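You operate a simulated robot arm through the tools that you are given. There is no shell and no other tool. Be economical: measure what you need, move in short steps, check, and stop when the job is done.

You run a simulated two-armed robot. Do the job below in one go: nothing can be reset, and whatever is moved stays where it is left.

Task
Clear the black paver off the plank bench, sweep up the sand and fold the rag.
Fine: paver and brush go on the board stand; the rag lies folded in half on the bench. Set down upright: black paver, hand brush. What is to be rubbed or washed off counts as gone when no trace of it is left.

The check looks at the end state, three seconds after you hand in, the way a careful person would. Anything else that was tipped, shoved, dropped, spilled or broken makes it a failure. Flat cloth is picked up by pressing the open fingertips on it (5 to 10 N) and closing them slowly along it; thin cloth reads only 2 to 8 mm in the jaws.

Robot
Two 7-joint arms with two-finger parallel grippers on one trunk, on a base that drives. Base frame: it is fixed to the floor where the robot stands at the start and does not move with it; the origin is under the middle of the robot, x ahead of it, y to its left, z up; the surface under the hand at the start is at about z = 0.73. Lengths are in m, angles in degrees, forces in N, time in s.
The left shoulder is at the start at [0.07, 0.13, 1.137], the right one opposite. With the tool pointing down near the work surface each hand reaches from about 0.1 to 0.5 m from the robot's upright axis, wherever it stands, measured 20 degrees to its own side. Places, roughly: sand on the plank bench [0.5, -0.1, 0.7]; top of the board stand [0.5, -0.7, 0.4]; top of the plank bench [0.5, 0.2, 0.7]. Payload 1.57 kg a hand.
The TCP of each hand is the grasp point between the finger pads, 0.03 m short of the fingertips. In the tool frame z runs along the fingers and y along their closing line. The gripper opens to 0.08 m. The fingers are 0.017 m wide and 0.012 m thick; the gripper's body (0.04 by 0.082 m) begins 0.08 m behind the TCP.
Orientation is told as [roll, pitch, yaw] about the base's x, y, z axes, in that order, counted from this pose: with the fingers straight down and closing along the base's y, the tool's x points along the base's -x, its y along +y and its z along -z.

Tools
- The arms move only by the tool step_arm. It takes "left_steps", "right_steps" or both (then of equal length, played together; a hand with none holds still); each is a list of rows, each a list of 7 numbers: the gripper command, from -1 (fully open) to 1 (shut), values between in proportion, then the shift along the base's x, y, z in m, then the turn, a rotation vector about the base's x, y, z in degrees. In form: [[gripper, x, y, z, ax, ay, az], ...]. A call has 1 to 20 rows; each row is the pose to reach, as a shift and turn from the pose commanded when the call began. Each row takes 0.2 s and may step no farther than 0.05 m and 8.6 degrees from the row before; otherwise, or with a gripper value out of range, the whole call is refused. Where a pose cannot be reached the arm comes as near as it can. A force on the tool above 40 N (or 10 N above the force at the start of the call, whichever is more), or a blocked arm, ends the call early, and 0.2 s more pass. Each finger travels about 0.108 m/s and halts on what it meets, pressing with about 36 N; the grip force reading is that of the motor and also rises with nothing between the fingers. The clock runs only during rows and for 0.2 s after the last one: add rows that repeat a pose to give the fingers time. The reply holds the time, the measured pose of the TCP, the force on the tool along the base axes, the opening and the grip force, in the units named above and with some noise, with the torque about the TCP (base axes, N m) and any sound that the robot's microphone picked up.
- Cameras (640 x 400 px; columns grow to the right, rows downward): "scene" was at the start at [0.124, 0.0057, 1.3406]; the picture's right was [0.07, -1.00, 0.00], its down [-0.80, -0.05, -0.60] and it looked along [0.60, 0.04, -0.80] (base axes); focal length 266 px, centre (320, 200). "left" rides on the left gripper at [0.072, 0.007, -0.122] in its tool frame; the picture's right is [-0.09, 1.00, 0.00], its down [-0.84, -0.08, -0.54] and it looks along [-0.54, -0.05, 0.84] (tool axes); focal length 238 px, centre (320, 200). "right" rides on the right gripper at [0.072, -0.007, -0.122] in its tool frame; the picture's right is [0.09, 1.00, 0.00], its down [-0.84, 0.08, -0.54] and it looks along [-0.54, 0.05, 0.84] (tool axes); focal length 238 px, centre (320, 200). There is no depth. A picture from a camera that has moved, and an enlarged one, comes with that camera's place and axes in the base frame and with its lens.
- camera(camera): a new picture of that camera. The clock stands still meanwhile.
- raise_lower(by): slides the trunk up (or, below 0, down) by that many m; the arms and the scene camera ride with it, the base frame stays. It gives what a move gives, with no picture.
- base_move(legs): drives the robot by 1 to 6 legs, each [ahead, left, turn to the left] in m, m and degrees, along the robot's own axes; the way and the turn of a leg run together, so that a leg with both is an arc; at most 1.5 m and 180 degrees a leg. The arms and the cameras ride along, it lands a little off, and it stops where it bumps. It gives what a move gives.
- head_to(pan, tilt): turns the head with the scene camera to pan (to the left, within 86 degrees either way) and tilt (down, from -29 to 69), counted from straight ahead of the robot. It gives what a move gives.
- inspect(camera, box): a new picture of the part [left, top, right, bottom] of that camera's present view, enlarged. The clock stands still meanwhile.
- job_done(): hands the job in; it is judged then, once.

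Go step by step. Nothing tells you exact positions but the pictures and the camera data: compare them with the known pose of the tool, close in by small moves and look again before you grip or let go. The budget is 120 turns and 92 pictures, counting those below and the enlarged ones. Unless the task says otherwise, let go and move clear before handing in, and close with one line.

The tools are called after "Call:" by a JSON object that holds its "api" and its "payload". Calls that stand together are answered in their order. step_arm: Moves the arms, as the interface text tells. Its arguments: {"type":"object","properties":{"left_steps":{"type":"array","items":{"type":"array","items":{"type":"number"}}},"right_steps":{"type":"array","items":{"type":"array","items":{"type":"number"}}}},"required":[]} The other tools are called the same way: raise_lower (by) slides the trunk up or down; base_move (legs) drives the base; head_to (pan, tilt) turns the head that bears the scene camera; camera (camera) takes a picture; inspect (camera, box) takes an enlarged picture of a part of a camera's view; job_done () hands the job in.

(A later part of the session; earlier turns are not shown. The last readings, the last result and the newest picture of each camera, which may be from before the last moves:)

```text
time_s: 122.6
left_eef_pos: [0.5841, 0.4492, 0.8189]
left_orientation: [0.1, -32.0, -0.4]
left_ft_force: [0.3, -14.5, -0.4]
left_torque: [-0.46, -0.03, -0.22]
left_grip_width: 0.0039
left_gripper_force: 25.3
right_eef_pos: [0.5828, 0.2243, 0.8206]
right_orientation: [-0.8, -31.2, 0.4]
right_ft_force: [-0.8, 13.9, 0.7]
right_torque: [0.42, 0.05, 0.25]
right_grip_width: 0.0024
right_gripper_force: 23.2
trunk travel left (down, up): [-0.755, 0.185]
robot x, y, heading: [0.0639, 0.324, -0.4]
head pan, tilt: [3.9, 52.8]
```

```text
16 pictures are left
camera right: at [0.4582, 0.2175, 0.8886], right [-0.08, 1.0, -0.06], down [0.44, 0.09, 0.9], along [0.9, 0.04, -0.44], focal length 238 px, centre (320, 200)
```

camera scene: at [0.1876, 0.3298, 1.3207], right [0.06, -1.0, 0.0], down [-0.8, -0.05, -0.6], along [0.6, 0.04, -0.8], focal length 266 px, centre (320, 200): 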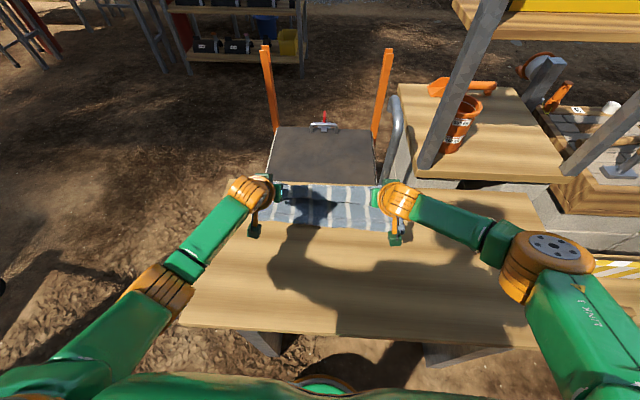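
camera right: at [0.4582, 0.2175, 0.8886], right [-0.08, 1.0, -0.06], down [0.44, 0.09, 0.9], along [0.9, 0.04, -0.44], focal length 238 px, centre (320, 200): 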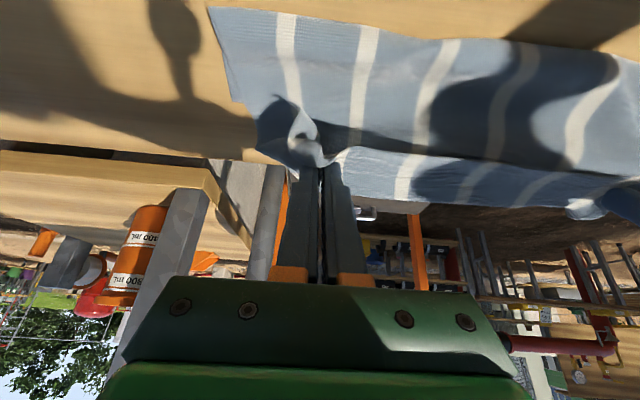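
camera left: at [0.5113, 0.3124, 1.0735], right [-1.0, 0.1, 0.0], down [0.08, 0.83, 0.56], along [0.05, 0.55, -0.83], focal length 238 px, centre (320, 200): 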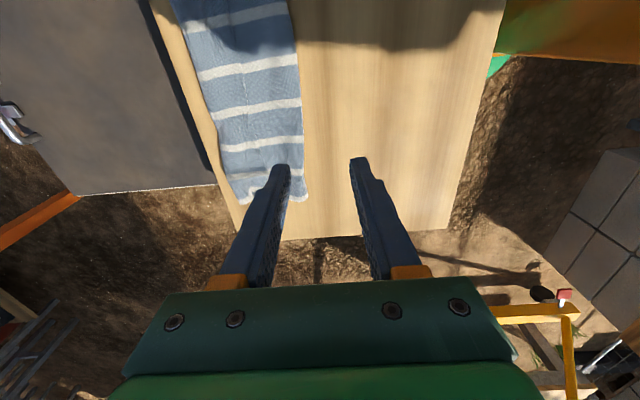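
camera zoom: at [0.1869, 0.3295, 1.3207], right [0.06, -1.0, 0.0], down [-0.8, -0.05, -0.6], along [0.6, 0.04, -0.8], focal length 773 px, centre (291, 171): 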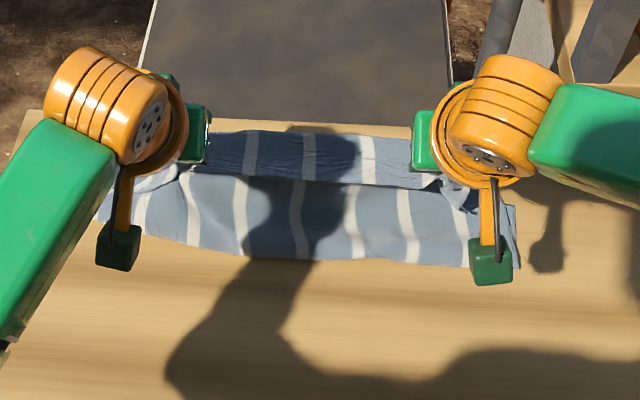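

I'll pull the edge back towards the robot to see how the cloth unrolls.

Call:
{"api": "step_arm", "payload": {"left_steps": [[1, -0.03, 0, 0, 0, 7, 0], [1, -0.06, 0, 0, 0, 14, 0], [1, -0.09, 0, 0, 0, 21, 0], [1, -0.12, 0, 0, 0, 28, 0], [1, -0.15, 0, -0.01, 0, 32, 0], [1, -0.17, 0, -0.02, 0, 32, 0]], "right_steps": [[1, -0.03, 0, 0, 0, 7, 0], [1, -0.06, 0, 0, 0, 14, 0], [1, -0.09, 0, 0, 0, 21, 0], [1, -0.12, 0, 0, 0, 28, 0], [1, -0.15, 0, -0.01, 0, 31, 0], [1, -0.17, 0, -0.02, 0, 31, 0]]}}

Call:
{"api": "inspect", "payload": {"camera": "scene", "box": [200, 160, 460, 320]}}

```text
time_s: 124.0
left_eef_pos: [0.413, 0.4483, 0.7986]
left_orientation: [0.0, 0.0, -0.3]
left_ft_force: [0.8, -13.8, 0.1]
left_torque: [-0.45, -0.02, 0.03]
left_grip_width: 0.0037
left_gripper_force: 24.9
right_eef_pos: [0.4141, 0.2228, 0.7999]
right_orientation: [-0.6, 0.0, 0.4]
right_ft_force: [-0.6, 13.6, -0.6]
right_torque: [0.39, -0.01, -0.06]
right_grip_width: 0.0022
right_gripper_force: 24.1
trunk travel left (down, up): [-0.755, 0.185]
robot x, y, heading: [0.0631, 0.3251, -0.6]
head pan, tilt: [3.9, 52.8]
```

```text
2.46 times, centred on (330, 240) of scene
camera zoom: at [0.1869, 0.3296, 1.3208], right [0.06, -1.0, 0.0], down [-0.79, -0.05, -0.6], along [0.6, 0.04, -0.8], focal length 654 px, centre (295, 102)
```

zoom: 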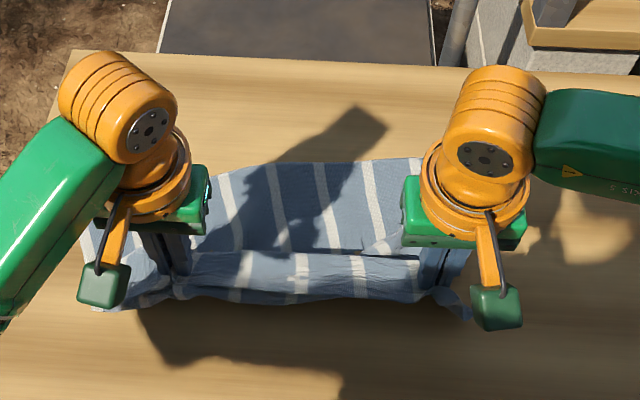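

Interesting: both free edges came along in my grip, so the rag is now doubled with the fold at x ≈ 0.55 and the edges at my hands. I'll lay it down here, release and look.

Call:
{"api": "step_arm", "payload": {"left_steps": [[1, 0.003, 0, -0.01, 0, 0, 0], [1, 0.006, 0, -0.02, 0, 0, 0], [1, 0.008, 0, -0.028, 0, 0, 0], [1, 0.008, 0, -0.033, 0, 0, 0], [0.8, 0.008, 0, -0.033, 0, 0, 0], [0.6, 0.008, 0, -0.033, 0, 0, 0], [0.4, 0.008, 0, -0.033, 0, 0, 0], [0.2, 0.008, 0, -0.033, 0, 0, 0], [0, 0.008, 0, -0.033, 0, 0, 0], [0, 0.008, 0, -0.033, 0, 0, 0], [0, 0.008, 0, -0.01, 0, 0, 0], [0, 0.008, 0, 0.03, 0, 0, 0], [0, 0, 0.02, 0.07, 0, 0, 0], [0, -0.02, 0.05, 0.1, 0, 0, 0], [0, -0.03, 0.09, 0.11, 0, 0, 0], [0, -0.03, 0.12, 0.11, 0, 0, 0]], "right_steps": [[1, 0.003, 0, -0.01, 0, 0, 0], [1, 0.006, 0, -0.02, 0, 0, 0], [1, 0.008, 0, -0.028, 0, 0, 0], [1, 0.008, 0, -0.034, 0, 0, 0], [0.8, 0.008, 0, -0.034, 0, 0, 0], [0.6, 0.008, 0, -0.034, 0, 0, 0], [0.4, 0.008, 0, -0.034, 0, 0, 0], [0.2, 0.008, 0, -0.034, 0, 0, 0], [0, 0.008, 0, -0.034, 0, 0, 0], [0, 0.008, 0, -0.034, 0, 0, 0], [0, 0.008, 0, -0.01, 0, 0, 0], [0, 0.008, 0, 0.03, 0, 0, 0], [0, 0, -0.02, 0.07, 0, 0, 0], [0, -0.02, -0.05, 0.1, 0, 0, 0], [0, -0.03, -0.09, 0.11, 0, 0, 0], [0, -0.03, -0.12, 0.11, 0, 0, 0]]}}

Call:
{"api": "inspect", "payload": {"camera": "scene", "box": [210, 200, 430, 310]}}

```text
time_s: 127.4
left_eef_pos: [0.3844, 0.5713, 0.9083]
left_orientation: [0.1, 0.0, -0.4]
left_ft_force: [0.5, -0.1, -0.6]
left_torque: [0.02, 0.01, 0.03]
left_grip_width: 0.04
left_gripper_force: 0.0
right_eef_pos: [0.3826, 0.1045, 0.9086]
right_orientation: [-0.8, 0.0, 0.3]
right_ft_force: [0.1, 0.0, -0.5]
right_torque: [0.0, -0.01, -0.03]
right_grip_width: 0.0402
right_gripper_force: 0.1
trunk travel left (down, up): [-0.755, 0.185]
robot x, y, heading: [0.063, 0.3223, -0.2]
head pan, tilt: [3.9, 52.8]
```

```text
2.91 times, centred on (320, 255) of scene
camera zoom: at [0.1875, 0.3298, 1.3207], right [0.06, -1.0, 0.0], down [-0.8, -0.05, -0.6], along [0.6, 0.04, -0.8], focal length 773 px, centre (320, 40)
```

zoom: 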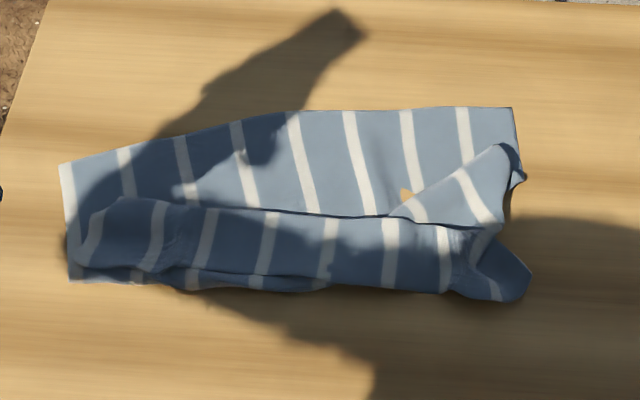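

Call:
{"api": "inspect", "payload": {"camera": "scene", "box": [335, 225, 405, 310]}}

Call:
{"api": "inspect", "payload": {"camera": "scene", "box": [220, 240, 300, 310]}}

```text
4.71 times, centred on (370, 268) of scene
camera zoom: at [0.1875, 0.3298, 1.3207], right [0.06, -1.0, 0.0], down [-0.8, -0.05, -0.6], along [0.6, 0.04, -0.8], focal length 1251 px, centre (85, -118)
```

zoom: 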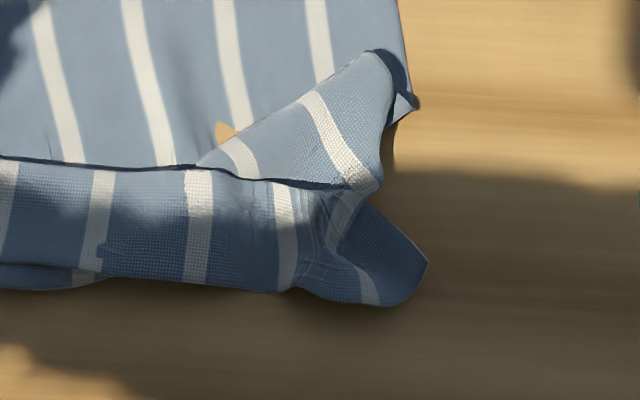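

```text
5.71 times, centred on (260, 275) of scene
camera zoom: at [0.1875, 0.3298, 1.3207], right [0.06, -1.0, 0.0], down [-0.8, -0.05, -0.6], along [0.6, 0.04, -0.8], focal length 1519 px, centre (663, -229)
```

zoom: 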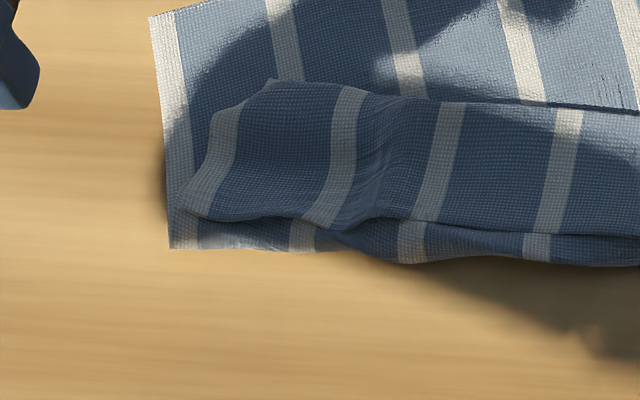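

The far edge looks like a straight free edge, from (0.48, 0.566) to (0.563, 0.184). I'll grip it near both corners, hang the rag so it unrolls, then lay it in half with vertical tools.

Call:
{"api": "step_arm", "payload": {"left_steps": [[0, 0.02, -0.01, 0, 0, 0, 0], [0, 0.04, -0.025, 0, 0, 0, 0], [0, 0.06, -0.04, -0.02, 0, 0, 0], [0, 0.075, -0.051, -0.05, 0, 0, 0], [0, 0.081, -0.051, -0.09, 0, 0, 0], [0, 0.081, -0.051, -0.12, 0, 0, 0], [0, 0.081, -0.051, -0.132, 0, 0, 0], [0, 0.081, -0.051, -0.136, 0, 0, 0], [0, 0.081, -0.051, -0.136, 0, 0, 0]], "right_steps": [[0, 0.03, 0.03, 0, 0, 0, 0], [0, 0.06, 0.06, 0, 0, 0, 0], [0, 0.09, 0.08, -0.02, 0, -2, 0], [0, 0.12, 0.1, -0.05, 0, -5, 0], [0, 0.14, 0.113, -0.08, 0, -9, 0], [0, 0.152, 0.117, -0.115, 0, -12, 0], [0, 0.152, 0.117, -0.13, 0, -12, 0], [0, 0.152, 0.117, -0.136, 0, -12, 0], [0, 0.152, 0.117, -0.136, 0, -12, 0]]}}

Call:
{"api": "camera", "payload": {"camera": "left"}}

Call:
{"api": "camera", "payload": {"camera": "right"}}

```text
time_s: 129.4
left_eef_pos: [0.465, 0.5191, 0.7731]
left_orientation: [-0.1, 0.0, -0.3]
left_ft_force: [-0.4, 0.8, 0.1]
left_torque: [0.02, 0.0, -0.02]
left_grip_width: 0.0398
left_gripper_force: 0.1
right_eef_pos: [0.5359, 0.2202, 0.7704]
right_orientation: [-0.8, -12.1, 0.4]
right_ft_force: [0.4, -0.2, -0.6]
right_torque: [-0.04, -0.01, 0.0]
right_grip_width: 0.0398
right_gripper_force: 0.1
trunk travel left (down, up): [-0.755, 0.185]
robot x, y, heading: [0.0613, 0.3229, -0.4]
head pan, tilt: [3.9, 52.8]
```

```text
11 pictures are left
camera left: at [0.3937, 0.5268, 0.8935], right [0.1, 1.0, 0.0], down [0.84, -0.08, 0.54], along [0.54, -0.05, -0.84], focal length 238 px, centre (320, 200)
```

left: 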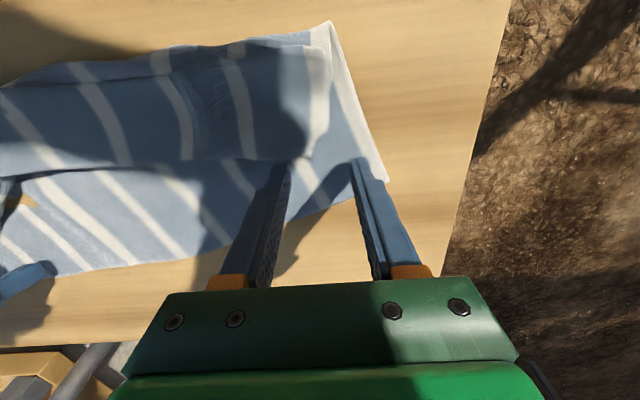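

```text
10 pictures are left
camera right: at [0.44, 0.2144, 0.8758], right [-0.09, 1.0, -0.03], down [0.7, 0.09, 0.7], along [0.7, 0.04, -0.71], focal length 238 px, centre (320, 200)
```

right: 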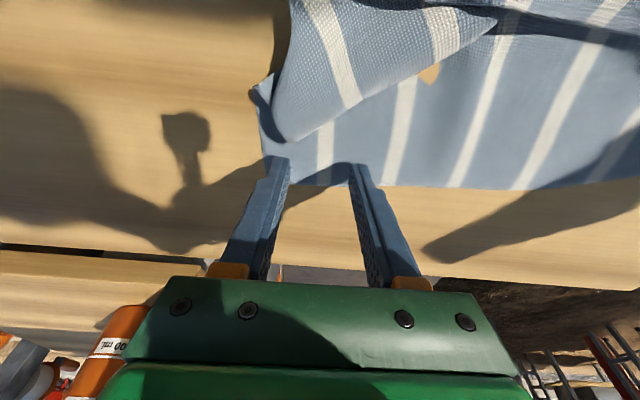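

Both hands are on the single-layer sheet just inside the far edge. Pressing down.

Call:
{"api": "step_arm", "payload": {"left_steps": [[0, 0, 0, -0.005, 0, 0, 0], [0, 0, 0, -0.009, 0, 0, 0], [0, 0, 0, -0.0115, 0, 0, 0], [0, 0, 0, -0.0125, 0, 0, 0], [0, 0, 0, -0.0125, 0, 0, 0]], "right_steps": [[0, 0, 0, -0.003, 0, 0, 0], [0, 0, 0, -0.005, 0, 0, 0], [0, 0, 0, -0.007, 0, 0, 0], [0, 0, 0, -0.008, 0, 0, 0], [0, 0, 0, -0.008, 0, 0, 0]]}}

```text
time_s: 130.6
left_eef_pos: [0.4654, 0.5173, 0.761]
left_orientation: [0.0, -0.1, -0.3]
left_ft_force: [2.3, 1.4, 7.4]
left_torque: [0.21, -0.02, -0.06]
left_grip_width: 0.0405
left_gripper_force: 0.1
right_eef_pos: [0.5355, 0.2192, 0.7654]
right_orientation: [-0.8, -12.1, 0.4]
right_ft_force: [0.1, 0.1, 0.0]
right_torque: [-0.02, -0.01, 0.01]
right_grip_width: 0.04
right_gripper_force: 0.0
trunk travel left (down, up): [-0.755, 0.185]
robot x, y, heading: [0.063, 0.323, -0.5]
head pan, tilt: [3.9, 52.8]
```

Call:
{"api": "step_arm", "payload": {"left_steps": [[0, 0, 0, 0, 0.3, 0, 0], [0, 0, 0, -0.0003, 0.3, 0, 0], [0, 0, 0, -0.0003, 0.3, 0, 0]], "right_steps": [[0, 0, 0, -0.002, 0.3, 0, 0], [0, 0, 0, -0.0035, 0.3, 0, 0], [0, 0, 0, -0.0035, 0.3, 0, 0]]}}

```text
time_s: 131.4
left_eef_pos: [0.4637, 0.5187, 0.7621]
left_orientation: [0.2, -0.1, -0.3]
left_ft_force: [2.3, -0.5, 9.1]
left_torque: [0.03, -0.04, 0.03]
left_grip_width: 0.04
left_gripper_force: 0.3
right_eef_pos: [0.5354, 0.2204, 0.7625]
right_orientation: [-0.4, -12.2, 0.3]
right_ft_force: [2.0, -1.1, 8.0]
right_torque: [0.09, -0.02, -0.02]
right_grip_width: 0.0399
right_gripper_force: 0.0
trunk travel left (down, up): [-0.755, 0.185]
robot x, y, heading: [0.0674, 0.3225, -0.4]
head pan, tilt: [3.9, 52.8]
```

Both are balanced at 8–9 N. Closing slowly.

Call:
{"api": "step_arm", "payload": {"left_steps": [[0.07, 0, 0, 0, 0, 0, 0], [0.14, 0, 0, 0, 0, 0, 0], [0.21, 0, 0, 0, 0, 0, 0], [0.28, 0, 0, 0, 0, 0, 0], [0.35, 0, 0, 0, 0, 0, 0], [0.42, 0, 0, 0, 0, 0, 0], [0.49, 0, 0, 0, 0, 0, 0], [0.56, 0, 0, 0, 0, 0, 0], [0.63, 0, 0, 0, 0, 0, 0], [0.7, 0, 0, 0, 0, 0, 0], [0.77, 0, 0, 0, 0, 0, 0], [0.84, 0, 0, 0, 0, 0, 0], [0.91, 0, 0, 0, 0, 0, 0], [1, 0, 0, 0, 0, 0, 0], [1, 0, 0, 0, 0, 0, 0]], "right_steps": [[0.07, 0, 0, -0.0002, 0.15, 0, 0], [0.14, 0, 0, -0.0002, 0.15, 0, 0], [0.21, 0, 0, -0.0002, 0.15, 0, 0], [0.28, 0, 0, -0.0002, 0.15, 0, 0], [0.35, 0, 0, -0.0002, 0.15, 0, 0], [0.42, 0, 0, -0.0002, 0.15, 0, 0], [0.49, 0, 0, -0.0002, 0.15, 0, 0], [0.56, 0, 0, -0.0002, 0.15, 0, 0], [0.63, 0, 0, -0.0002, 0.15, 0, 0], [0.7, 0, 0, -0.0002, 0.15, 0, 0], [0.77, 0, 0, -0.0002, 0.15, 0, 0], [0.84, 0, 0, -0.0002, 0.15, 0, 0], [0.91, 0, 0, -0.0002, 0.15, 0, 0], [1, 0, 0, -0.0002, 0.15, 0, 0], [1, 0, 0, -0.0002, 0.15, 0, 0]]}}

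```text
time_s: 134.6
left_eef_pos: [0.4638, 0.5199, 0.7609]
left_orientation: [0.3, -0.3, -0.3]
left_ft_force: [-0.8, 1.0, 10.1]
left_torque: [0.01, 0.01, -0.02]
left_grip_width: 0.0
left_gripper_force: 21.0
right_eef_pos: [0.5343, 0.2205, 0.7631]
right_orientation: [-0.2, -12.4, 0.4]
right_ft_force: [-0.5, 0.4, 7.1]
right_torque: [0.03, 0.01, -0.02]
right_grip_width: 0.0023
right_gripper_force: 23.6
trunk travel left (down, up): [-0.755, 0.185]
robot x, y, heading: [0.0646, 0.3253, -0.4]
head pan, tilt: [3.9, 52.8]
```

Right has it; left missed. I'll retry the left, slightly further in.

Call:
{"api": "step_arm", "payload": {"left_steps": [[0.8, 0, 0, 0.008, 0, 0, 0], [0.4, 0.003, -0.01, 0.015, 0, 0, 0], [0, 0.006, -0.025, 0.02, 0, 0, 0], [-0.05, 0.007, -0.028, 0.02, 0, 0, 0], [-0.05, 0.007, -0.028, 0.01, 0, 0, 0], [-0.05, 0.007, -0.028, 0.003, 0, 0, 0], [-0.05, 0.007, -0.028, 0, 0, 0, 0], [-0.05, 0.007, -0.028, 0, 0, 0, 0]]}}

Call:
{"api": "inspect", "payload": {"camera": "left", "box": [200, 40, 440, 220]}}

```text
time_s: 136.4
left_eef_pos: [0.4705, 0.4927, 0.76]
left_orientation: [0.3, -0.2, -0.2]
left_ft_force: [-0.5, 1.5, 16.9]
left_torque: [-0.03, 0.06, -0.03]
left_grip_width: 0.0421
left_gripper_force: 0.0
right_eef_pos: [0.5332, 0.2202, 0.7625]
right_orientation: [-0.3, -12.3, 0.2]
right_ft_force: [0.1, 0.8, 4.5]
right_torque: [0.01, -0.02, 0.01]
right_grip_width: 0.0023
right_gripper_force: 23.6
trunk travel left (down, up): [-0.755, 0.185]
robot x, y, heading: [0.0612, 0.322, -0.5]
head pan, tilt: [3.9, 52.8]
```

```text
2.22 times, centred on (320, 130) of left
camera zoom: at [0.3976, 0.4991, 0.8814], right [0.1, 1.0, 0.01], down [0.83, -0.08, 0.55], along [0.54, -0.05, -0.84], focal length 530 px, centre (320, 356)
```

zoom: 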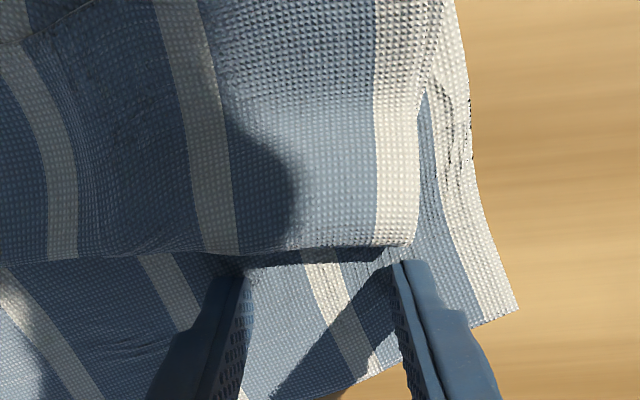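

Both fingers are clearly on the single sheet. I'll ease slightly and close.

Call:
{"api": "step_arm", "payload": {"left_steps": [[0, 0, 0, 0.0005, 0, 0, 0], [0.07, 0, 0, 0.0005, 0, 0, 0], [0.14, 0, 0, 0.0005, 0, 0, 0], [0.21, 0, 0, 0.0005, 0, 0, 0], [0.28, 0, 0, 0.0005, 0, 0, 0], [0.35, 0, 0, 0.0005, 0, 0, 0], [0.42, 0, 0, 0.0005, 0, 0, 0], [0.49, 0, 0, 0.0005, 0, 0, 0], [0.56, 0, 0, 0.0005, 0, 0, 0], [0.63, 0, 0, 0.0005, 0, 0, 0], [0.7, 0, 0, 0.0005, 0, 0, 0], [0.77, 0, 0, 0.0005, 0, 0, 0], [0.84, 0, 0, 0.0005, 0, 0, 0], [0.91, 0, 0, 0.0005, 0, 0, 0], [1, 0, 0, 0.0005, 0, 0, 0], [1, 0, 0, 0.0005, 0, 0, 0]]}}

```text
time_s: 139.8
left_eef_pos: [0.4701, 0.4906, 0.7621]
left_orientation: [0.3, -0.2, -0.3]
left_ft_force: [0.4, -0.4, 9.5]
left_torque: [0.03, -0.02, -0.05]
left_grip_width: 0.0023
left_gripper_force: 24.2
right_eef_pos: [0.5336, 0.2211, 0.7625]
right_orientation: [-0.4, -12.3, 0.2]
right_ft_force: [-1.6, 0.8, 6.5]
right_torque: [0.01, 0.04, -0.01]
right_grip_width: 0.0025
right_gripper_force: 23.7
trunk travel left (down, up): [-0.755, 0.185]
robot x, y, heading: [0.067, 0.3238, -0.3]
head pan, tilt: [3.9, 52.8]
```

Both hold a single layer. I'll lift the rag high so it hangs and unrolls.

Call:
{"api": "step_arm", "payload": {"left_steps": [[1, 0, 0, 0.02, 0, 0, 0], [1, 0, 0, 0.05, 0, 0, 0], [1, -0.005, 0, 0.08, 0, 0, 0], [1, -0.01, 0, 0.11, 0, 0, 0], [1, -0.015, 0, 0.14, 0, 0, 0], [1, -0.02, 0, 0.17, 0, 0, 0], [1, -0.025, 0, 0.2, 0, 0, 0], [1, -0.03, 0, 0.23, 0, 0, 0], [1, -0.035, 0, 0.26, 0, 0, 0], [1, -0.04, 0, 0.29, 0, 0, 0], [1, -0.045, 0, 0.31, 0, 0, 0], [1, -0.05, 0, 0.33, 0, 0, 0], [1, -0.05, 0, 0.33, 0, 0, 0]], "right_steps": [[1, 0, 0, 0.02, 0, 0, 0], [1, -0.01, 0, 0.05, 0, 1, 0], [1, -0.02, 0, 0.08, 0, 3, 0], [1, -0.03, 0, 0.11, 0, 5, 0], [1, -0.045, 0, 0.14, 0, 7, 0], [1, -0.06, 0, 0.17, 0, 9, 0], [1, -0.075, 0, 0.2, 0, 11, 0], [1, -0.085, 0, 0.23, 0, 12, 0], [1, -0.095, 0, 0.26, 0, 12, 0], [1, -0.105, 0, 0.29, 0, 12, 0], [1, -0.11, 0, 0.31, 0, 12, 0], [1, -0.115, 0, 0.33, 0, 12, 0], [1, -0.115, 0, 0.33, 0, 12, 0]]}}

Call:
{"api": "camera", "payload": {"camera": "scene"}}

```text
time_s: 142.6
left_eef_pos: [0.4228, 0.4912, 1.0907]
left_orientation: [0.3, 0.0, -0.3]
left_ft_force: [0.3, -1.1, 0.6]
left_torque: [-0.05, 0.02, -0.03]
left_grip_width: 0.0022
left_gripper_force: 23.9
right_eef_pos: [0.4221, 0.2193, 1.0922]
right_orientation: [-0.3, 0.0, 0.4]
right_ft_force: [0.2, 0.5, 1.4]
right_torque: [0.03, 0.02, -0.01]
right_grip_width: 0.0024
right_gripper_force: 23.9
trunk travel left (down, up): [-0.755, 0.185]
robot x, y, heading: [0.0621, 0.3262, -0.3]
head pan, tilt: [3.9, 52.8]
```

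```text
8 pictures are left
camera scene: at [0.1883, 0.3298, 1.3206], right [0.06, -1.0, 0.0], down [-0.8, -0.05, -0.6], along [0.6, 0.04, -0.8], focal length 266 px, centre (320, 200)
```

scene: 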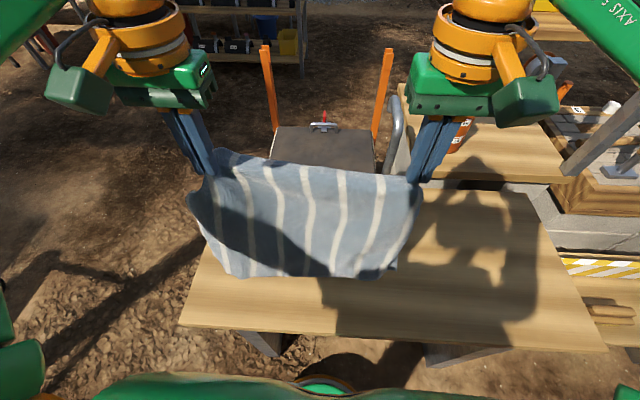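

The rag hangs flat and fully unrolled. I'll lower it so the bottom edge lands at x ≈ 0.40, then lay the lower half by moving forward and down.

Call:
{"api": "step_arm", "payload": {"left_steps": [[1, -0.01, 0.002, -0.01, 0, 0, 0], [1, -0.02, 0.004, -0.02, 0, 0, 0], [1, -0.025, 0.005, -0.03, 0, 0, 0], [1, -0.025, 0.005, -0.03, 0, 0, 0], [1, -0.025, 0.005, -0.045, 0, 0, 0], [1, -0.025, 0.005, -0.055, 0, 0, 0], [1, -0.02, 0.005, -0.065, 0, 0, 0], [1, -0.01, 0.005, -0.075, 0, 0, 0], [1, 0.005, 0.005, -0.09, 0, 0, 0], [1, 0.02, 0.005, -0.105, 0, 0, 0], [1, 0.035, 0.005, -0.12, 0, 0, 0], [1, 0.05, 0.005, -0.135, 0, 0, 0], [1, 0.065, 0.005, -0.15, 0, 0, 0], [1, 0.08, 0.005, -0.165, 0, 0, 0], [1, 0.095, 0.005, -0.18, 0, 0, 0], [1, 0.105, 0.005, -0.19, 0, 0, 0], [1, 0.105, 0.005, -0.19, 0, 0, 0]], "right_steps": [[1, -0.01, -0.002, -0.01, 0, 0, 0], [1, -0.02, -0.004, -0.02, 0, 0, 0], [1, -0.025, -0.005, -0.03, 0, 0, 0], [1, -0.025, -0.005, -0.03, 0, 0, 0], [1, -0.025, -0.005, -0.045, 0, 0, 0], [1, -0.025, -0.005, -0.055, 0, 0, 0], [1, -0.02, -0.005, -0.065, 0, 0, 0], [1, -0.01, -0.005, -0.075, 0, 0, 0], [1, 0.005, -0.005, -0.09, 0, 0, 0], [1, 0.02, -0.005, -0.105, 0, 0, 0], [1, 0.035, -0.005, -0.12, 0, 0, 0], [1, 0.05, -0.005, -0.135, 0, 0, 0], [1, 0.065, -0.005, -0.15, 0, 0, 0], [1, 0.08, -0.005, -0.165, 0, 0, 0], [1, 0.095, -0.005, -0.18, 0, 0, 0], [1, 0.105, -0.005, -0.19, 0, 0, 0], [1, 0.105, -0.005, -0.19, 0, 0, 0]]}}

Call:
{"api": "inspect", "payload": {"camera": "scene", "box": [180, 150, 480, 340]}}

```text
time_s: 146.2
left_eef_pos: [0.5266, 0.496, 0.9006]
left_orientation: [0.3, 0.0, -0.3]
left_ft_force: [0.2, -2.6, -0.4]
left_torque: [-0.06, -0.02, -0.02]
left_grip_width: 0.0024
left_gripper_force: 23.4
right_eef_pos: [0.5263, 0.2161, 0.9018]
right_orientation: [-0.4, -0.1, 0.3]
right_ft_force: [0.0, 1.5, -0.2]
right_torque: [0.03, 0.01, 0.02]
right_grip_width: 0.0024
right_gripper_force: 23.7
trunk travel left (down, up): [-0.755, 0.185]
robot x, y, heading: [0.0638, 0.3236, -0.5]
head pan, tilt: [3.9, 52.8]
```

```text
2.11 times, centred on (330, 245) of scene
camera zoom: at [0.1877, 0.3298, 1.3207], right [0.06, -1.0, 0.0], down [-0.8, -0.05, -0.6], along [0.6, 0.04, -0.8], focal length 560 px, centre (299, 105)
```

zoom: 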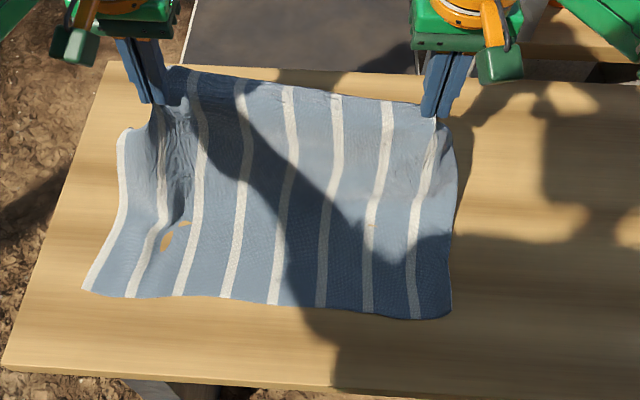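

The bottom edge lies straight at x ≈ 0.371, with half the rag laid. I'll swing the held edge back over it, tilting the fingers towards the robot so the flap points outward.

Call:
{"api": "step_arm", "payload": {"left_steps": [[1, -0.021, 0.002, -0.006, 0, 0, 0], [1, -0.038, 0.004, -0.018, 0, 5, 0], [1, -0.056, 0.006, -0.031, 0, 10, 0], [1, -0.071, 0.008, -0.049, 0, 15, 0], [1, -0.086, 0.01, -0.068, 0, 20, 0], [1, -0.098, 0.01, -0.087, 0, 25, 0], [1, -0.113, 0.01, -0.104, 0, 25, 0], [1, -0.123, 0.01, -0.116, 0, 25, 0], [1, -0.124, 0.01, -0.124, 0, 25, 0], [1, -0.121, 0.01, -0.131, 0, 25, 0], [1, -0.117, 0.01, -0.136, 0, 25, 0], [1, -0.117, 0.01, -0.136, 0, 25, 0]], "right_steps": [[1, -0.021, 0, -0.006, 0, 0, 0], [1, -0.038, 0, -0.018, 0, 5, 0], [1, -0.056, 0, -0.031, 0, 10, 0], [1, -0.071, 0, -0.049, 0, 15, 0], [1, -0.086, 0, -0.068, 0, 20, 0], [1, -0.098, 0, -0.087, 0, 25, 0], [1, -0.113, 0, -0.104, 0, 25, 0], [1, -0.123, 0, -0.116, 0, 25, 0], [1, -0.124, 0, -0.124, 0, 25, 0], [1, -0.121, 0, -0.131, 0, 25, 0], [1, -0.117, 0, -0.137, 0, 25, 0], [1, -0.117, 0, -0.137, 0, 25, 0]]}}

Call:
{"api": "inspect", "payload": {"camera": "scene", "box": [180, 180, 480, 340]}}

```text
time_s: 148.8
left_eef_pos: [0.4088, 0.5067, 0.7666]
left_orientation: [0.1, 24.9, -0.4]
left_ft_force: [-2.7, -11.7, 16.2]
left_torque: [-0.34, 0.05, 0.01]
left_grip_width: 0.0025
left_gripper_force: 23.8
right_eef_pos: [0.4056, 0.2156, 0.7659]
right_orientation: [-0.2, 24.7, 0.4]
right_ft_force: [1.0, 14.6, 7.2]
right_torque: [0.35, -0.02, -0.28]
right_grip_width: 0.0025
right_gripper_force: 23.5
trunk travel left (down, up): [-0.755, 0.185]
robot x, y, heading: [0.0646, 0.3244, -0.5]
head pan, tilt: [3.9, 52.8]
```

```text
2.13 times, centred on (330, 260) of scene
camera zoom: at [0.1831, 0.3296, 1.3214], right [0.06, -1.0, 0.0], down [-0.79, -0.05, -0.61], along [0.61, 0.04, -0.79], focal length 567 px, centre (299, 72)
```

zoom: 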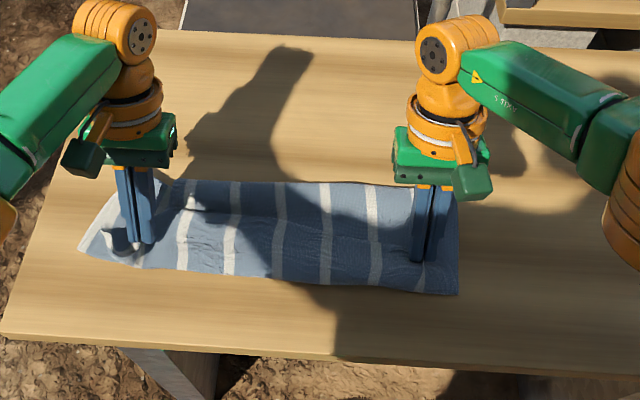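

That looks well folded. I'll release by opening slowly in light contact, then lift straight up.

Call:
{"api": "step_arm", "payload": {"left_steps": [[0.9, 0, 0, 0.0008, 0, 0, 0], [0.75, 0, 0, 0.0008, 0, 0, 0], [0.6, 0, 0, 0.0008, 0, 0, 0], [0.45, 0, 0, 0.0008, 0, 0, 0], [0.3, 0, 0, 0.0008, 0, 0, 0], [0.15, 0, 0, 0.0008, 0, 0, 0], [0, 0, 0, 0.0008, 0, 0, 0], [0, 0, 0, 0.0008, 0, 0, 0], [0, 0.003, 0, 0.012, 0, 0, 0], [0, 0.01, 0, 0.04, 0, 0, 0], [0, 0.02, 0, 0.08, 0, 0, 0], [0, 0.02, 0.03, 0.12, 0, 0, 0], [0, 0, 0.06, 0.14, 0, -6, 0], [0, -0.02, 0.09, 0.15, 0, -13, 0], [0, -0.04, 0.12, 0.15, 0, -20, 0], [0, -0.05, 0.14, 0.15, 0, -25, 0]], "right_steps": [[0.9, 0, 0, 0, 0, 0, 0], [0.75, 0, 0, 0, 0, 0, 0], [0.6, 0, 0, 0, 0, 0, 0], [0.45, 0, 0, 0, 0, 0, 0], [0.3, 0, 0, 0, 0, 0, 0], [0.15, 0, 0, 0, 0, 0, 0], [0, 0, 0, 0, 0, 0, 0], [0, 0, 0, 0, 0, 0, 0], [0, 0.003, 0, 0.012, 0, 0, 0], [0, 0.01, 0, 0.04, 0, 0, 0], [0, 0.02, 0, 0.08, 0, 0, 0], [0, 0.02, -0.03, 0.12, 0, 0, 0], [0, 0, -0.06, 0.14, 0, -6, 0], [0, -0.02, -0.09, 0.15, 0, -13, 0], [0, -0.04, -0.12, 0.15, 0, -20, 0], [0, -0.05, -0.14, 0.15, 0, -25, 0]]}}

Call:
{"api": "inspect", "payload": {"camera": "scene", "box": [205, 215, 415, 325]}}

```text
time_s: 152.2
left_eef_pos: [0.3588, 0.6462, 0.9173]
left_orientation: [0.3, -0.2, -0.5]
left_ft_force: [-0.9, -0.7, -0.1]
left_torque: [0.0, -0.02, -0.05]
left_grip_width: 0.0402
left_gripper_force: 0.2
right_eef_pos: [0.3574, 0.0757, 0.9142]
right_orientation: [-0.3, -0.3, 0.2]
right_ft_force: [0.1, 0.3, -0.1]
right_torque: [0.0, -0.03, -0.02]
right_grip_width: 0.0399
right_gripper_force: 0.1
trunk travel left (down, up): [-0.755, 0.185]
robot x, y, heading: [0.067, 0.3268, -0.6]
head pan, tilt: [3.9, 52.8]
```

```text
3.05 times, centred on (310, 270) of scene
camera zoom: at [0.1851, 0.3295, 1.3209], right [0.06, -1.0, 0.0], down [-0.79, -0.05, -0.61], along [0.6, 0.04, -0.8], focal length 810 px, centre (350, -13)
```

zoom: 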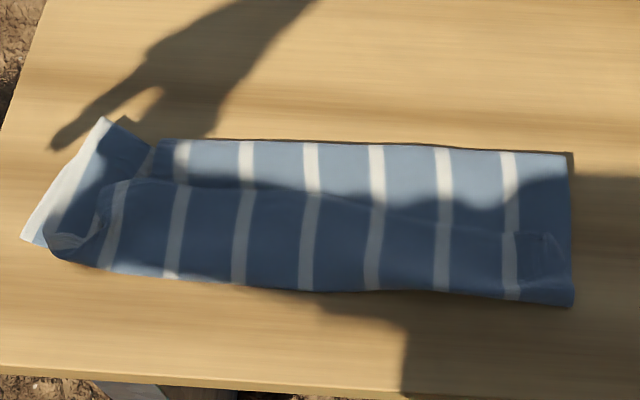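

Call:
{"api": "inspect", "payload": {"camera": "scene", "box": [205, 250, 305, 315]}}

```text
6.15 times, centred on (255, 282) of scene
camera zoom: at [0.1851, 0.3295, 1.3209], right [0.06, -1.0, 0.0], down [-0.79, -0.05, -0.61], along [0.6, 0.04, -0.8], focal length 1636 px, centre (720, -308)
```

zoom: 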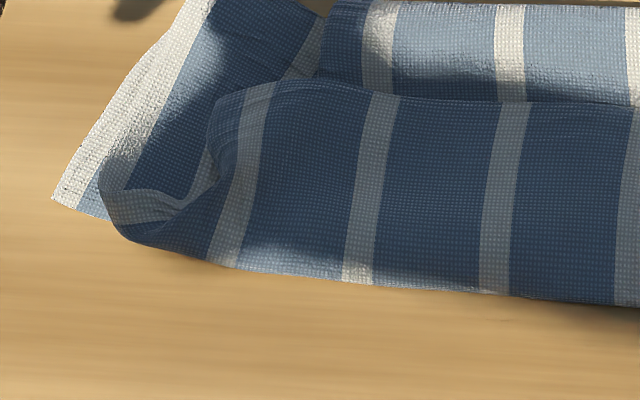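

The right end is good, but the top layer still has a slack pleat (fold at x ≈ 0.475 instead of 0.51). I'll smooth it by lightly stroking the far part of the top layer outward with both hands so the fold rolls out.

Call:
{"api": "step_arm", "payload": {"left_steps": [[0, 0.015, -0.045, 0, 0, 0, 0], [0, 0.03, -0.09, 0, 0, 0, 0], [0, 0.05, -0.13, -0.01, 0, 0, 0], [0, 0.065, -0.17, -0.02, 0, 0, 0], [0, 0.075, -0.2, -0.04, 0, 0, 0], [0, 0.081, -0.212, -0.08, 0, 0, 0], [0, 0.081, -0.212, -0.12, 0, 0, 0], [0, 0.081, -0.212, -0.14, 0, 0, 0], [0, 0.081, -0.212, -0.148, 0, 0, 0], [0, 0.081, -0.212, -0.148, 0, 0, 0]], "right_steps": [[0, 0.015, 0.04, 0, 0, 0, 0], [0, 0.03, 0.08, 0, 0, 0, 0], [0, 0.05, 0.12, -0.01, 0, 0, 0], [0, 0.065, 0.15, -0.02, 0, 0, 0], [0, 0.075, 0.17, -0.04, 0, 0, 0], [0, 0.083, 0.174, -0.08, 0, 0, 0], [0, 0.083, 0.174, -0.12, 0, 0, 0], [0, 0.083, 0.174, -0.138, 0, 0, 0], [0, 0.083, 0.174, -0.145, 0, 0, 0], [0, 0.083, 0.174, -0.145, 0, 0, 0]]}}

```text
time_s: 154.4
left_eef_pos: [0.4414, 0.4344, 0.7657]
left_orientation: [0.2, 0.0, -0.3]
left_ft_force: [0.0, 0.0, -0.9]
left_torque: [-0.03, -0.01, 0.03]
left_grip_width: 0.0399
left_gripper_force: 0.0
right_eef_pos: [0.4421, 0.2495, 0.7677]
right_orientation: [-0.3, -0.1, 0.2]
right_ft_force: [-0.5, 0.2, 0.4]
right_torque: [0.01, -0.01, 0.01]
right_grip_width: 0.04
right_gripper_force: 0.1
trunk travel left (down, up): [-0.755, 0.185]
robot x, y, heading: [0.0669, 0.3217, -0.5]
head pan, tilt: [3.9, 52.8]
```

Call:
{"api": "step_arm", "payload": {"left_steps": [[0, 0, 0, -0.002, 0, 0, 0], [0, 0, 0, -0.003, 0, 0, 0], [0, 0, 0, -0.003, 0, 0, 0]], "right_steps": [[0, 0, 0, -0.003, 0, 0, 0], [0, 0, 0, -0.005, 0, 0, 0], [0, 0, 0, -0.005, 0, 0, 0]]}}

```text
time_s: 155.2
left_eef_pos: [0.4405, 0.4344, 0.7646]
left_orientation: [0.3, 0.0, -0.4]
left_ft_force: [0.4, -0.6, 0.6]
left_torque: [-0.02, -0.05, -0.05]
left_grip_width: 0.0401
left_gripper_force: 0.1
right_eef_pos: [0.4423, 0.2498, 0.7645]
right_orientation: [-0.2, -0.2, 0.4]
right_ft_force: [-0.6, 0.2, -0.1]
right_torque: [0.04, 0.04, 0.02]
right_grip_width: 0.0401
right_gripper_force: 0.1
trunk travel left (down, up): [-0.755, 0.185]
robot x, y, heading: [0.0622, 0.3237, -0.5]
head pan, tilt: [3.9, 52.8]
```

Call:
{"api": "step_arm", "payload": {"left_steps": [[0, 0, 0, -0.001, 0, 0, 0], [0, 0, 0, -0.002, 0, 0, 0], [0, 0, 0, -0.002, 0, 0, 0]], "right_steps": [[0, 0, 0, -0.001, 0, 0, 0], [0, 0, 0, -0.002, 0, 0, 0], [0, 0, 0, -0.002, 0, 0, 0]]}}

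```text
time_s: 156.0
left_eef_pos: [0.441, 0.4334, 0.7619]
left_orientation: [0.3, -0.1, -0.2]
left_ft_force: [0.4, 0.3, 8.1]
left_torque: [-0.16, 0.03, 0.03]
left_grip_width: 0.0396
left_gripper_force: 0.1
right_eef_pos: [0.4422, 0.2498, 0.7634]
right_orientation: [-0.3, -0.1, 0.2]
right_ft_force: [-0.2, 0.1, -0.5]
right_torque: [-0.02, 0.02, 0.02]
right_grip_width: 0.0399
right_gripper_force: 0.1
trunk travel left (down, up): [-0.755, 0.185]
robot x, y, heading: [0.0644, 0.3248, -0.2]
head pan, tilt: [3.9, 52.8]
```

Left is in contact; the right needs another 1.5 mm. Then a stroke of 45 mm outward and a lift.

Call:
{"api": "step_arm", "payload": {"left_steps": [[0, 0, 0, 0.0005, 0.2, 0, 0], [0, 0.005, 0, 0.0005, 0.2, 0, 0], [0, 0.012, 0, 0.0005, 0.2, 0, 0], [0, 0.019, 0, 0.0005, 0.2, 0, 0], [0, 0.026, 0, 0.0005, 0.2, 0, 0], [0, 0.033, 0, 0.0005, 0.2, 0, 0], [0, 0.04, 0, 0.0005, 0.2, 0, 0], [0, 0.045, 0, 0.0005, 0.2, 0, 0], [0, 0.045, 0, 0.0005, 0.2, 0, 0]], "right_steps": [[0, 0, 0, -0.0018, 0, 0, 0], [0, 0.005, 0, -0.0018, 0, 0, 0], [0, 0.012, 0, -0.0018, 0, 0, 0], [0, 0.019, 0, -0.0018, 0, 0, 0], [0, 0.026, 0, -0.0018, 0, 0, 0], [0, 0.033, 0, -0.0018, 0, 0, 0], [0, 0.04, 0, -0.0018, 0, 0, 0], [0, 0.045, 0, -0.0018, 0, 0, 0], [0, 0.045, 0, -0.0018, 0, 0, 0]]}}

Call:
{"api": "inspect", "payload": {"camera": "scene", "box": [205, 200, 415, 325]}}

```text
time_s: 158.0
left_eef_pos: [0.4851, 0.4341, 0.7627]
left_orientation: [0.5, -0.1, -0.2]
left_ft_force: [-1.5, 0.1, 4.5]
left_torque: [-0.08, 0.08, -0.01]
left_grip_width: 0.0402
left_gripper_force: 0.0
right_eef_pos: [0.4868, 0.2494, 0.7607]
right_orientation: [-0.3, -0.2, 0.4]
right_ft_force: [-0.9, -0.2, 4.3]
right_torque: [0.04, 0.02, 0.03]
right_grip_width: 0.0399
right_gripper_force: 0.0
trunk travel left (down, up): [-0.755, 0.185]
robot x, y, heading: [0.0639, 0.3258, -0.5]
head pan, tilt: [3.9, 52.8]
```

```text
3.05 times, centred on (310, 262) of scene
camera zoom: at [0.185, 0.3298, 1.3209], right [0.06, -1.0, 0.0], down [-0.79, -0.05, -0.61], along [0.6, 0.04, -0.8], focal length 810 px, centre (350, 10)
```

zoom: 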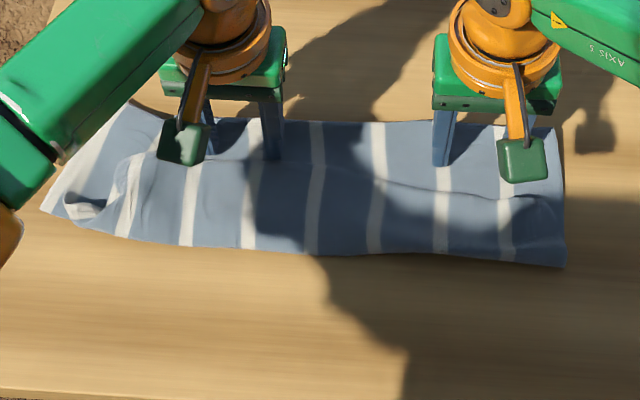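

The whole rag slid instead of the pleat opening. I'll pin the near edge with the left hand while the right strokes its half outward.

Call:
{"api": "step_arm", "payload": {"left_steps": [[0, 0, 0, 0.02, 0, 0, 0], [0, -0.01, -0.01, 0.04, 0, 0, 0], [0, -0.03, -0.03, 0.04, 0, 0, 0], [0, -0.05, -0.05, 0.03, 0, 0, 0], [0, -0.07, -0.062, 0.02, 0, 0, 0], [0, -0.07, -0.062, 0.008, 0, 0, 0], [0, -0.07, -0.062, 0.001, 0, 0, 0], [0, -0.07, -0.062, -0.0015, 0, 0, 0], [0, -0.07, -0.062, -0.0025, 0, 0, 0], [0, -0.07, -0.062, -0.0025, 0, 0, 0]], "right_steps": [[0, 0, 0, 0.02, 0, 0, 0], [0, -0.005, 0, 0.03, 0, -4, 0], [0, -0.015, 0, 0.03, 0, -8, 0], [0, -0.025, 0, 0.03, 0, -12, 0], [0, -0.027, 0, 0.03, 0, -15, 0], [0, -0.027, 0, 0.015, 0, -15, 0], [0, -0.027, 0, 0.008, 0, -15, 0], [0, -0.027, 0, 0.004, 0, -15, 0], [0, -0.027, 0, 0.002, 0, -15, 0], [0, -0.027, 0, 0.002, 0, -15, 0]]}}

```text
time_s: 160.4
left_eef_pos: [0.4146, 0.3708, 0.763]
left_orientation: [0.1, -0.6, -0.4]
left_ft_force: [-0.4, 1.2, 18.5]
left_torque: [-0.18, -0.07, -0.01]
left_grip_width: 0.0397
left_gripper_force: 0.0
right_eef_pos: [0.4579, 0.2501, 0.7634]
right_orientation: [-0.4, -15.3, 0.3]
right_ft_force: [0.1, -0.6, 5.0]
right_torque: [0.07, -0.05, -0.03]
right_grip_width: 0.0393
right_gripper_force: 0.1
trunk travel left (down, up): [-0.755, 0.185]
robot x, y, heading: [0.0644, 0.3256, -0.4]
head pan, tilt: [3.9, 52.8]
stopped in row 10 (left hand): the force on the tool passed its limit at 41 N (the readings are from after the stop); the commanded pose is now the measured one
```

Left pins with 18 N and the right touches at 5 N. Stroking the right hand outward.

Call:
{"api": "step_arm", "payload": {"right_steps": [[0, 0.006, 0, 0, 0, 0, 0], [0, 0.012, 0, 0, 0, 0, 0], [0, 0.018, 0, 0, 0, 0, 0], [0, 0.024, 0, 0, 0, 0, 0], [0, 0.03, 0, 0, 0, 0, 0], [0, 0.036, 0, 0, 0, 0, 0], [0, 0.042, 0, 0, 0, 0, 0], [0, 0.048, 0, 0, 0, 0, 0], [0, 0.054, 0, 0, 0, 0, 0], [0, 0.06, 0, 0, 0, 0, 0], [0, 0.066, 0, 0, 0, 0, 0], [0, 0.07, 0, 0, 0, 0, 0]]}}

Call:
{"api": "inspect", "payload": {"camera": "scene", "box": [205, 200, 415, 325]}}

```text
time_s: 163.0
left_eef_pos: [0.4158, 0.371, 0.7633]
left_orientation: [0.3, -0.7, -0.4]
left_ft_force: [5.4, 0.8, 39.0]
left_torque: [-0.57, -0.36, 0.06]
left_grip_width: 0.0395
left_gripper_force: 0.1
right_eef_pos: [0.527, 0.2499, 0.7638]
right_orientation: [-0.3, -15.5, 0.3]
right_ft_force: [0.6, -0.9, -0.4]
right_torque: [0.0, 0.0, 0.04]
right_grip_width: 0.0399
right_gripper_force: 0.0
trunk travel left (down, up): [-0.755, 0.185]
robot x, y, heading: [0.0602, 0.3267, -0.4]
head pan, tilt: [3.9, 52.8]
```

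```text
3.05 times, centred on (310, 262) of scene
camera zoom: at [0.182, 0.3294, 1.3214], right [0.06, -1.0, 0.0], down [-0.79, -0.05, -0.61], along [0.61, 0.04, -0.79], focal length 810 px, centre (350, 10)
```

zoom: 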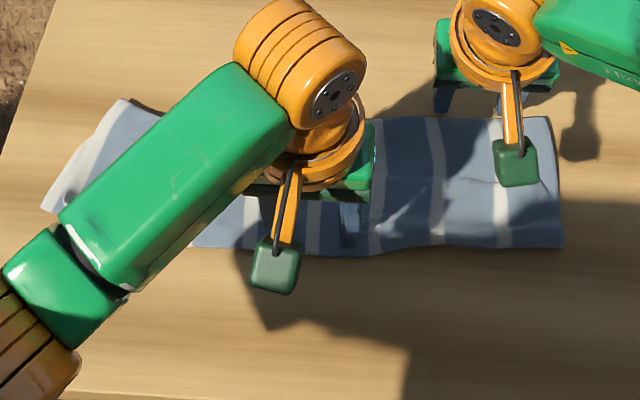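

The slide isn't opening the pleat. I'll redo the fold by hanging: grip the top layer at the near edge, lift so it unrolls, and lay more of the lower half before swinging back low.

Call:
{"api": "step_arm", "payload": {"left_steps": [[0, 0, 0, 0.015, 0, 0, 0], [0, 0, 0.01, 0.03, 0, 0, 0], [0, 0.005, 0.045, 0.035, 0, 0.2, 0], [0, 0.01, 0.08, 0.035, 0, 0.4, 0], [0, 0.016, 0.114, 0.03, 0, 0.6, 0], [0, 0.016, 0.114, 0.015, 0, 0.6, 0], [0, 0.016, 0.114, 0.006, 0, 0.6, 0], [0, 0.016, 0.114, 0.002, 0, 0.6, 0], [0, 0.016, 0.114, 0.002, 0, 0.6, 0]], "right_steps": [[0, 0, 0, 0.015, 0, 0, 0], [0, -0.01, 0, 0.03, 0, 4, 0], [0, -0.04, -0.01, 0.03, 0, 8, 0], [0, -0.07, -0.02, 0.03, 0, 12, 0], [0, -0.084, -0.02, 0.03, 0, 15, 0], [0, -0.084, -0.02, 0.015, 0, 15, 0], [0, -0.084, -0.02, 0.006, 0, 15, 0], [0, -0.084, -0.02, 0.002, 0, 15, 0], [0, -0.084, -0.02, 0.002, 0, 15, 0]]}}

```text
time_s: 165.0
left_eef_pos: [0.4342, 0.4846, 0.7634]
left_orientation: [0.3, 0.2, -0.3]
left_ft_force: [0.9, 0.9, 7.5]
left_torque: [0.02, -0.03, -0.03]
left_grip_width: 0.0402
left_gripper_force: 0.1
right_eef_pos: [0.4455, 0.2299, 0.7638]
right_orientation: [-0.3, -0.2, 0.3]
right_ft_force: [-0.5, 0.4, 1.3]
right_torque: [-0.03, 0.01, -0.01]
right_grip_width: 0.04
right_gripper_force: 0.0
trunk travel left (down, up): [-0.755, 0.185]
robot x, y, heading: [0.0644, 0.3225, -0.5]
head pan, tilt: [3.9, 52.8]
```

Left is at 7.5 N and balanced; the right goes down slightly more, then both close slowly.

Call:
{"api": "step_arm", "payload": {"left_steps": [[0, 0, 0, 0, 0, 0, 0], [0, 0, 0, 0, 0, 0, 0], [0.07, 0, 0, 0, 0, 0, 0], [0.14, 0, 0, 0, 0, 0, 0], [0.21, 0, 0, 0, 0, 0, 0], [0.28, 0, 0, 0, 0, 0, 0], [0.35, 0, 0, 0, 0, 0, 0], [0.42, 0, 0, 0, 0, 0, 0], [0.49, 0, 0, 0, 0, 0, 0], [0.56, 0, 0, 0, 0, 0, 0], [0.63, 0, 0, 0, 0, 0, 0], [0.7, 0, 0, 0, 0, 0, 0], [0.77, 0, 0, 0, 0, 0, 0], [0.84, 0, 0, 0, 0, 0, 0], [0.91, 0, 0, 0, 0, 0, 0], [1, 0, 0, 0, 0, 0, 0], [1, 0, 0, 0, 0, 0, 0]], "right_steps": [[0, 0, 0, -0.001, 0, 0, 0], [0, 0, 0, -0.002, 0, 0, 0], [0.07, 0, 0, -0.002, 0, 0, 0], [0.14, 0, 0, -0.002, 0, 0, 0], [0.21, 0, 0, -0.002, 0, 0, 0], [0.28, 0, 0, -0.002, 0, 0, 0], [0.35, 0, 0, -0.002, 0, 0, 0], [0.42, 0, 0, -0.002, 0, 0, 0], [0.49, 0, 0, -0.002, 0, 0, 0], [0.56, 0, 0, -0.002, 0, 0, 0], [0.63, 0, 0, -0.002, 0, 0, 0], [0.7, 0, 0, -0.002, 0, 0, 0], [0.77, 0, 0, -0.002, 0, 0, 0], [0.84, 0, 0, -0.002, 0, 0, 0], [0.91, 0, 0, -0.002, 0, 0, 0], [1, 0, 0, -0.002, 0, 0, 0], [1, 0, 0, -0.002, 0, 0, 0]]}}

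```text
time_s: 168.6
left_eef_pos: [0.4307, 0.4837, 0.7637]
left_orientation: [0.3, 0.2, -0.3]
left_ft_force: [0.4, -3.2, 0.9]
left_torque: [-0.1, 0.0, -0.02]
left_grip_width: 0.0022
left_gripper_force: 23.3
right_eef_pos: [0.4437, 0.2288, 0.7628]
right_orientation: [-0.3, -0.3, 0.3]
right_ft_force: [-0.8, 2.3, 19.6]
right_torque: [-0.02, 0.05, -0.07]
right_grip_width: 0.0022
right_gripper_force: 24.0
trunk travel left (down, up): [-0.755, 0.185]
robot x, y, heading: [0.0661, 0.3276, -0.4]
head pan, tilt: [3.9, 52.8]
```

Both hold a single layer. Lifting high to unroll, with the hang position at x ≈ 0.376.

Call:
{"api": "step_arm", "payload": {"left_steps": [[1, 0, 0, 0.02, 0, 0, 0], [1, 0, 0, 0.05, 0, 0, 0], [1, -0.005, 0, 0.08, 0, 0, 0], [1, -0.01, 0, 0.11, 0, 0, 0], [1, -0.015, 0, 0.14, 0, 0, 0], [1, -0.02, 0, 0.17, 0, 0, 0], [1, -0.03, 0, 0.2, 0, 0, 0], [1, -0.035, 0, 0.23, 0, 0, 0], [1, -0.04, 0, 0.26, 0, 0, 0], [1, -0.045, 0, 0.29, 0, 0, 0], [1, -0.05, 0, 0.31, 0, 0, 0], [1, -0.055, 0, 0.33, 0, 0, 0], [1, -0.055, 0, 0.33, 0, 0, 0], [1, -0.055, 0, 0.33, 0, 0, 0]], "right_steps": [[1, 0, 0, 0.02, 0, 0, 0], [1, -0.005, 0, 0.05, 0, 0, 0], [1, -0.01, 0, 0.08, 0, 0, 0], [1, -0.015, 0, 0.11, 0, 0, 0], [1, -0.02, 0, 0.14, 0, 0, 0], [1, -0.03, 0, 0.17, 0, 0, 0], [1, -0.04, 0, 0.2, 0, 0, 0], [1, -0.045, 0, 0.23, 0, 0, 0], [1, -0.05, 0, 0.26, 0, 0, 0], [1, -0.055, 0, 0.29, 0, 0, 0], [1, -0.06, 0, 0.31, 0, 0, 0], [1, -0.068, 0, 0.33, 0, 0, 0], [1, -0.068, 0, 0.33, 0, 0, 0], [1, -0.068, 0, 0.33, 0, 0, 0]]}}

```text
time_s: 171.6
left_eef_pos: [0.3794, 0.4847, 1.0925]
left_orientation: [0.3, 0.4, -0.3]
left_ft_force: [-0.3, -3.6, -0.2]
left_torque: [-0.14, -0.01, -0.04]
left_grip_width: 0.0023
left_gripper_force: 24.2
right_eef_pos: [0.3797, 0.2289, 1.0905]
right_orientation: [-0.4, -0.1, 0.3]
right_ft_force: [0.2, 3.9, -0.5]
right_torque: [0.14, 0.01, 0.02]
right_grip_width: 0.002
right_gripper_force: 24.1
trunk travel left (down, up): [-0.755, 0.185]
robot x, y, heading: [0.0621, 0.325, -0.6]
head pan, tilt: [3.9, 52.8]
```

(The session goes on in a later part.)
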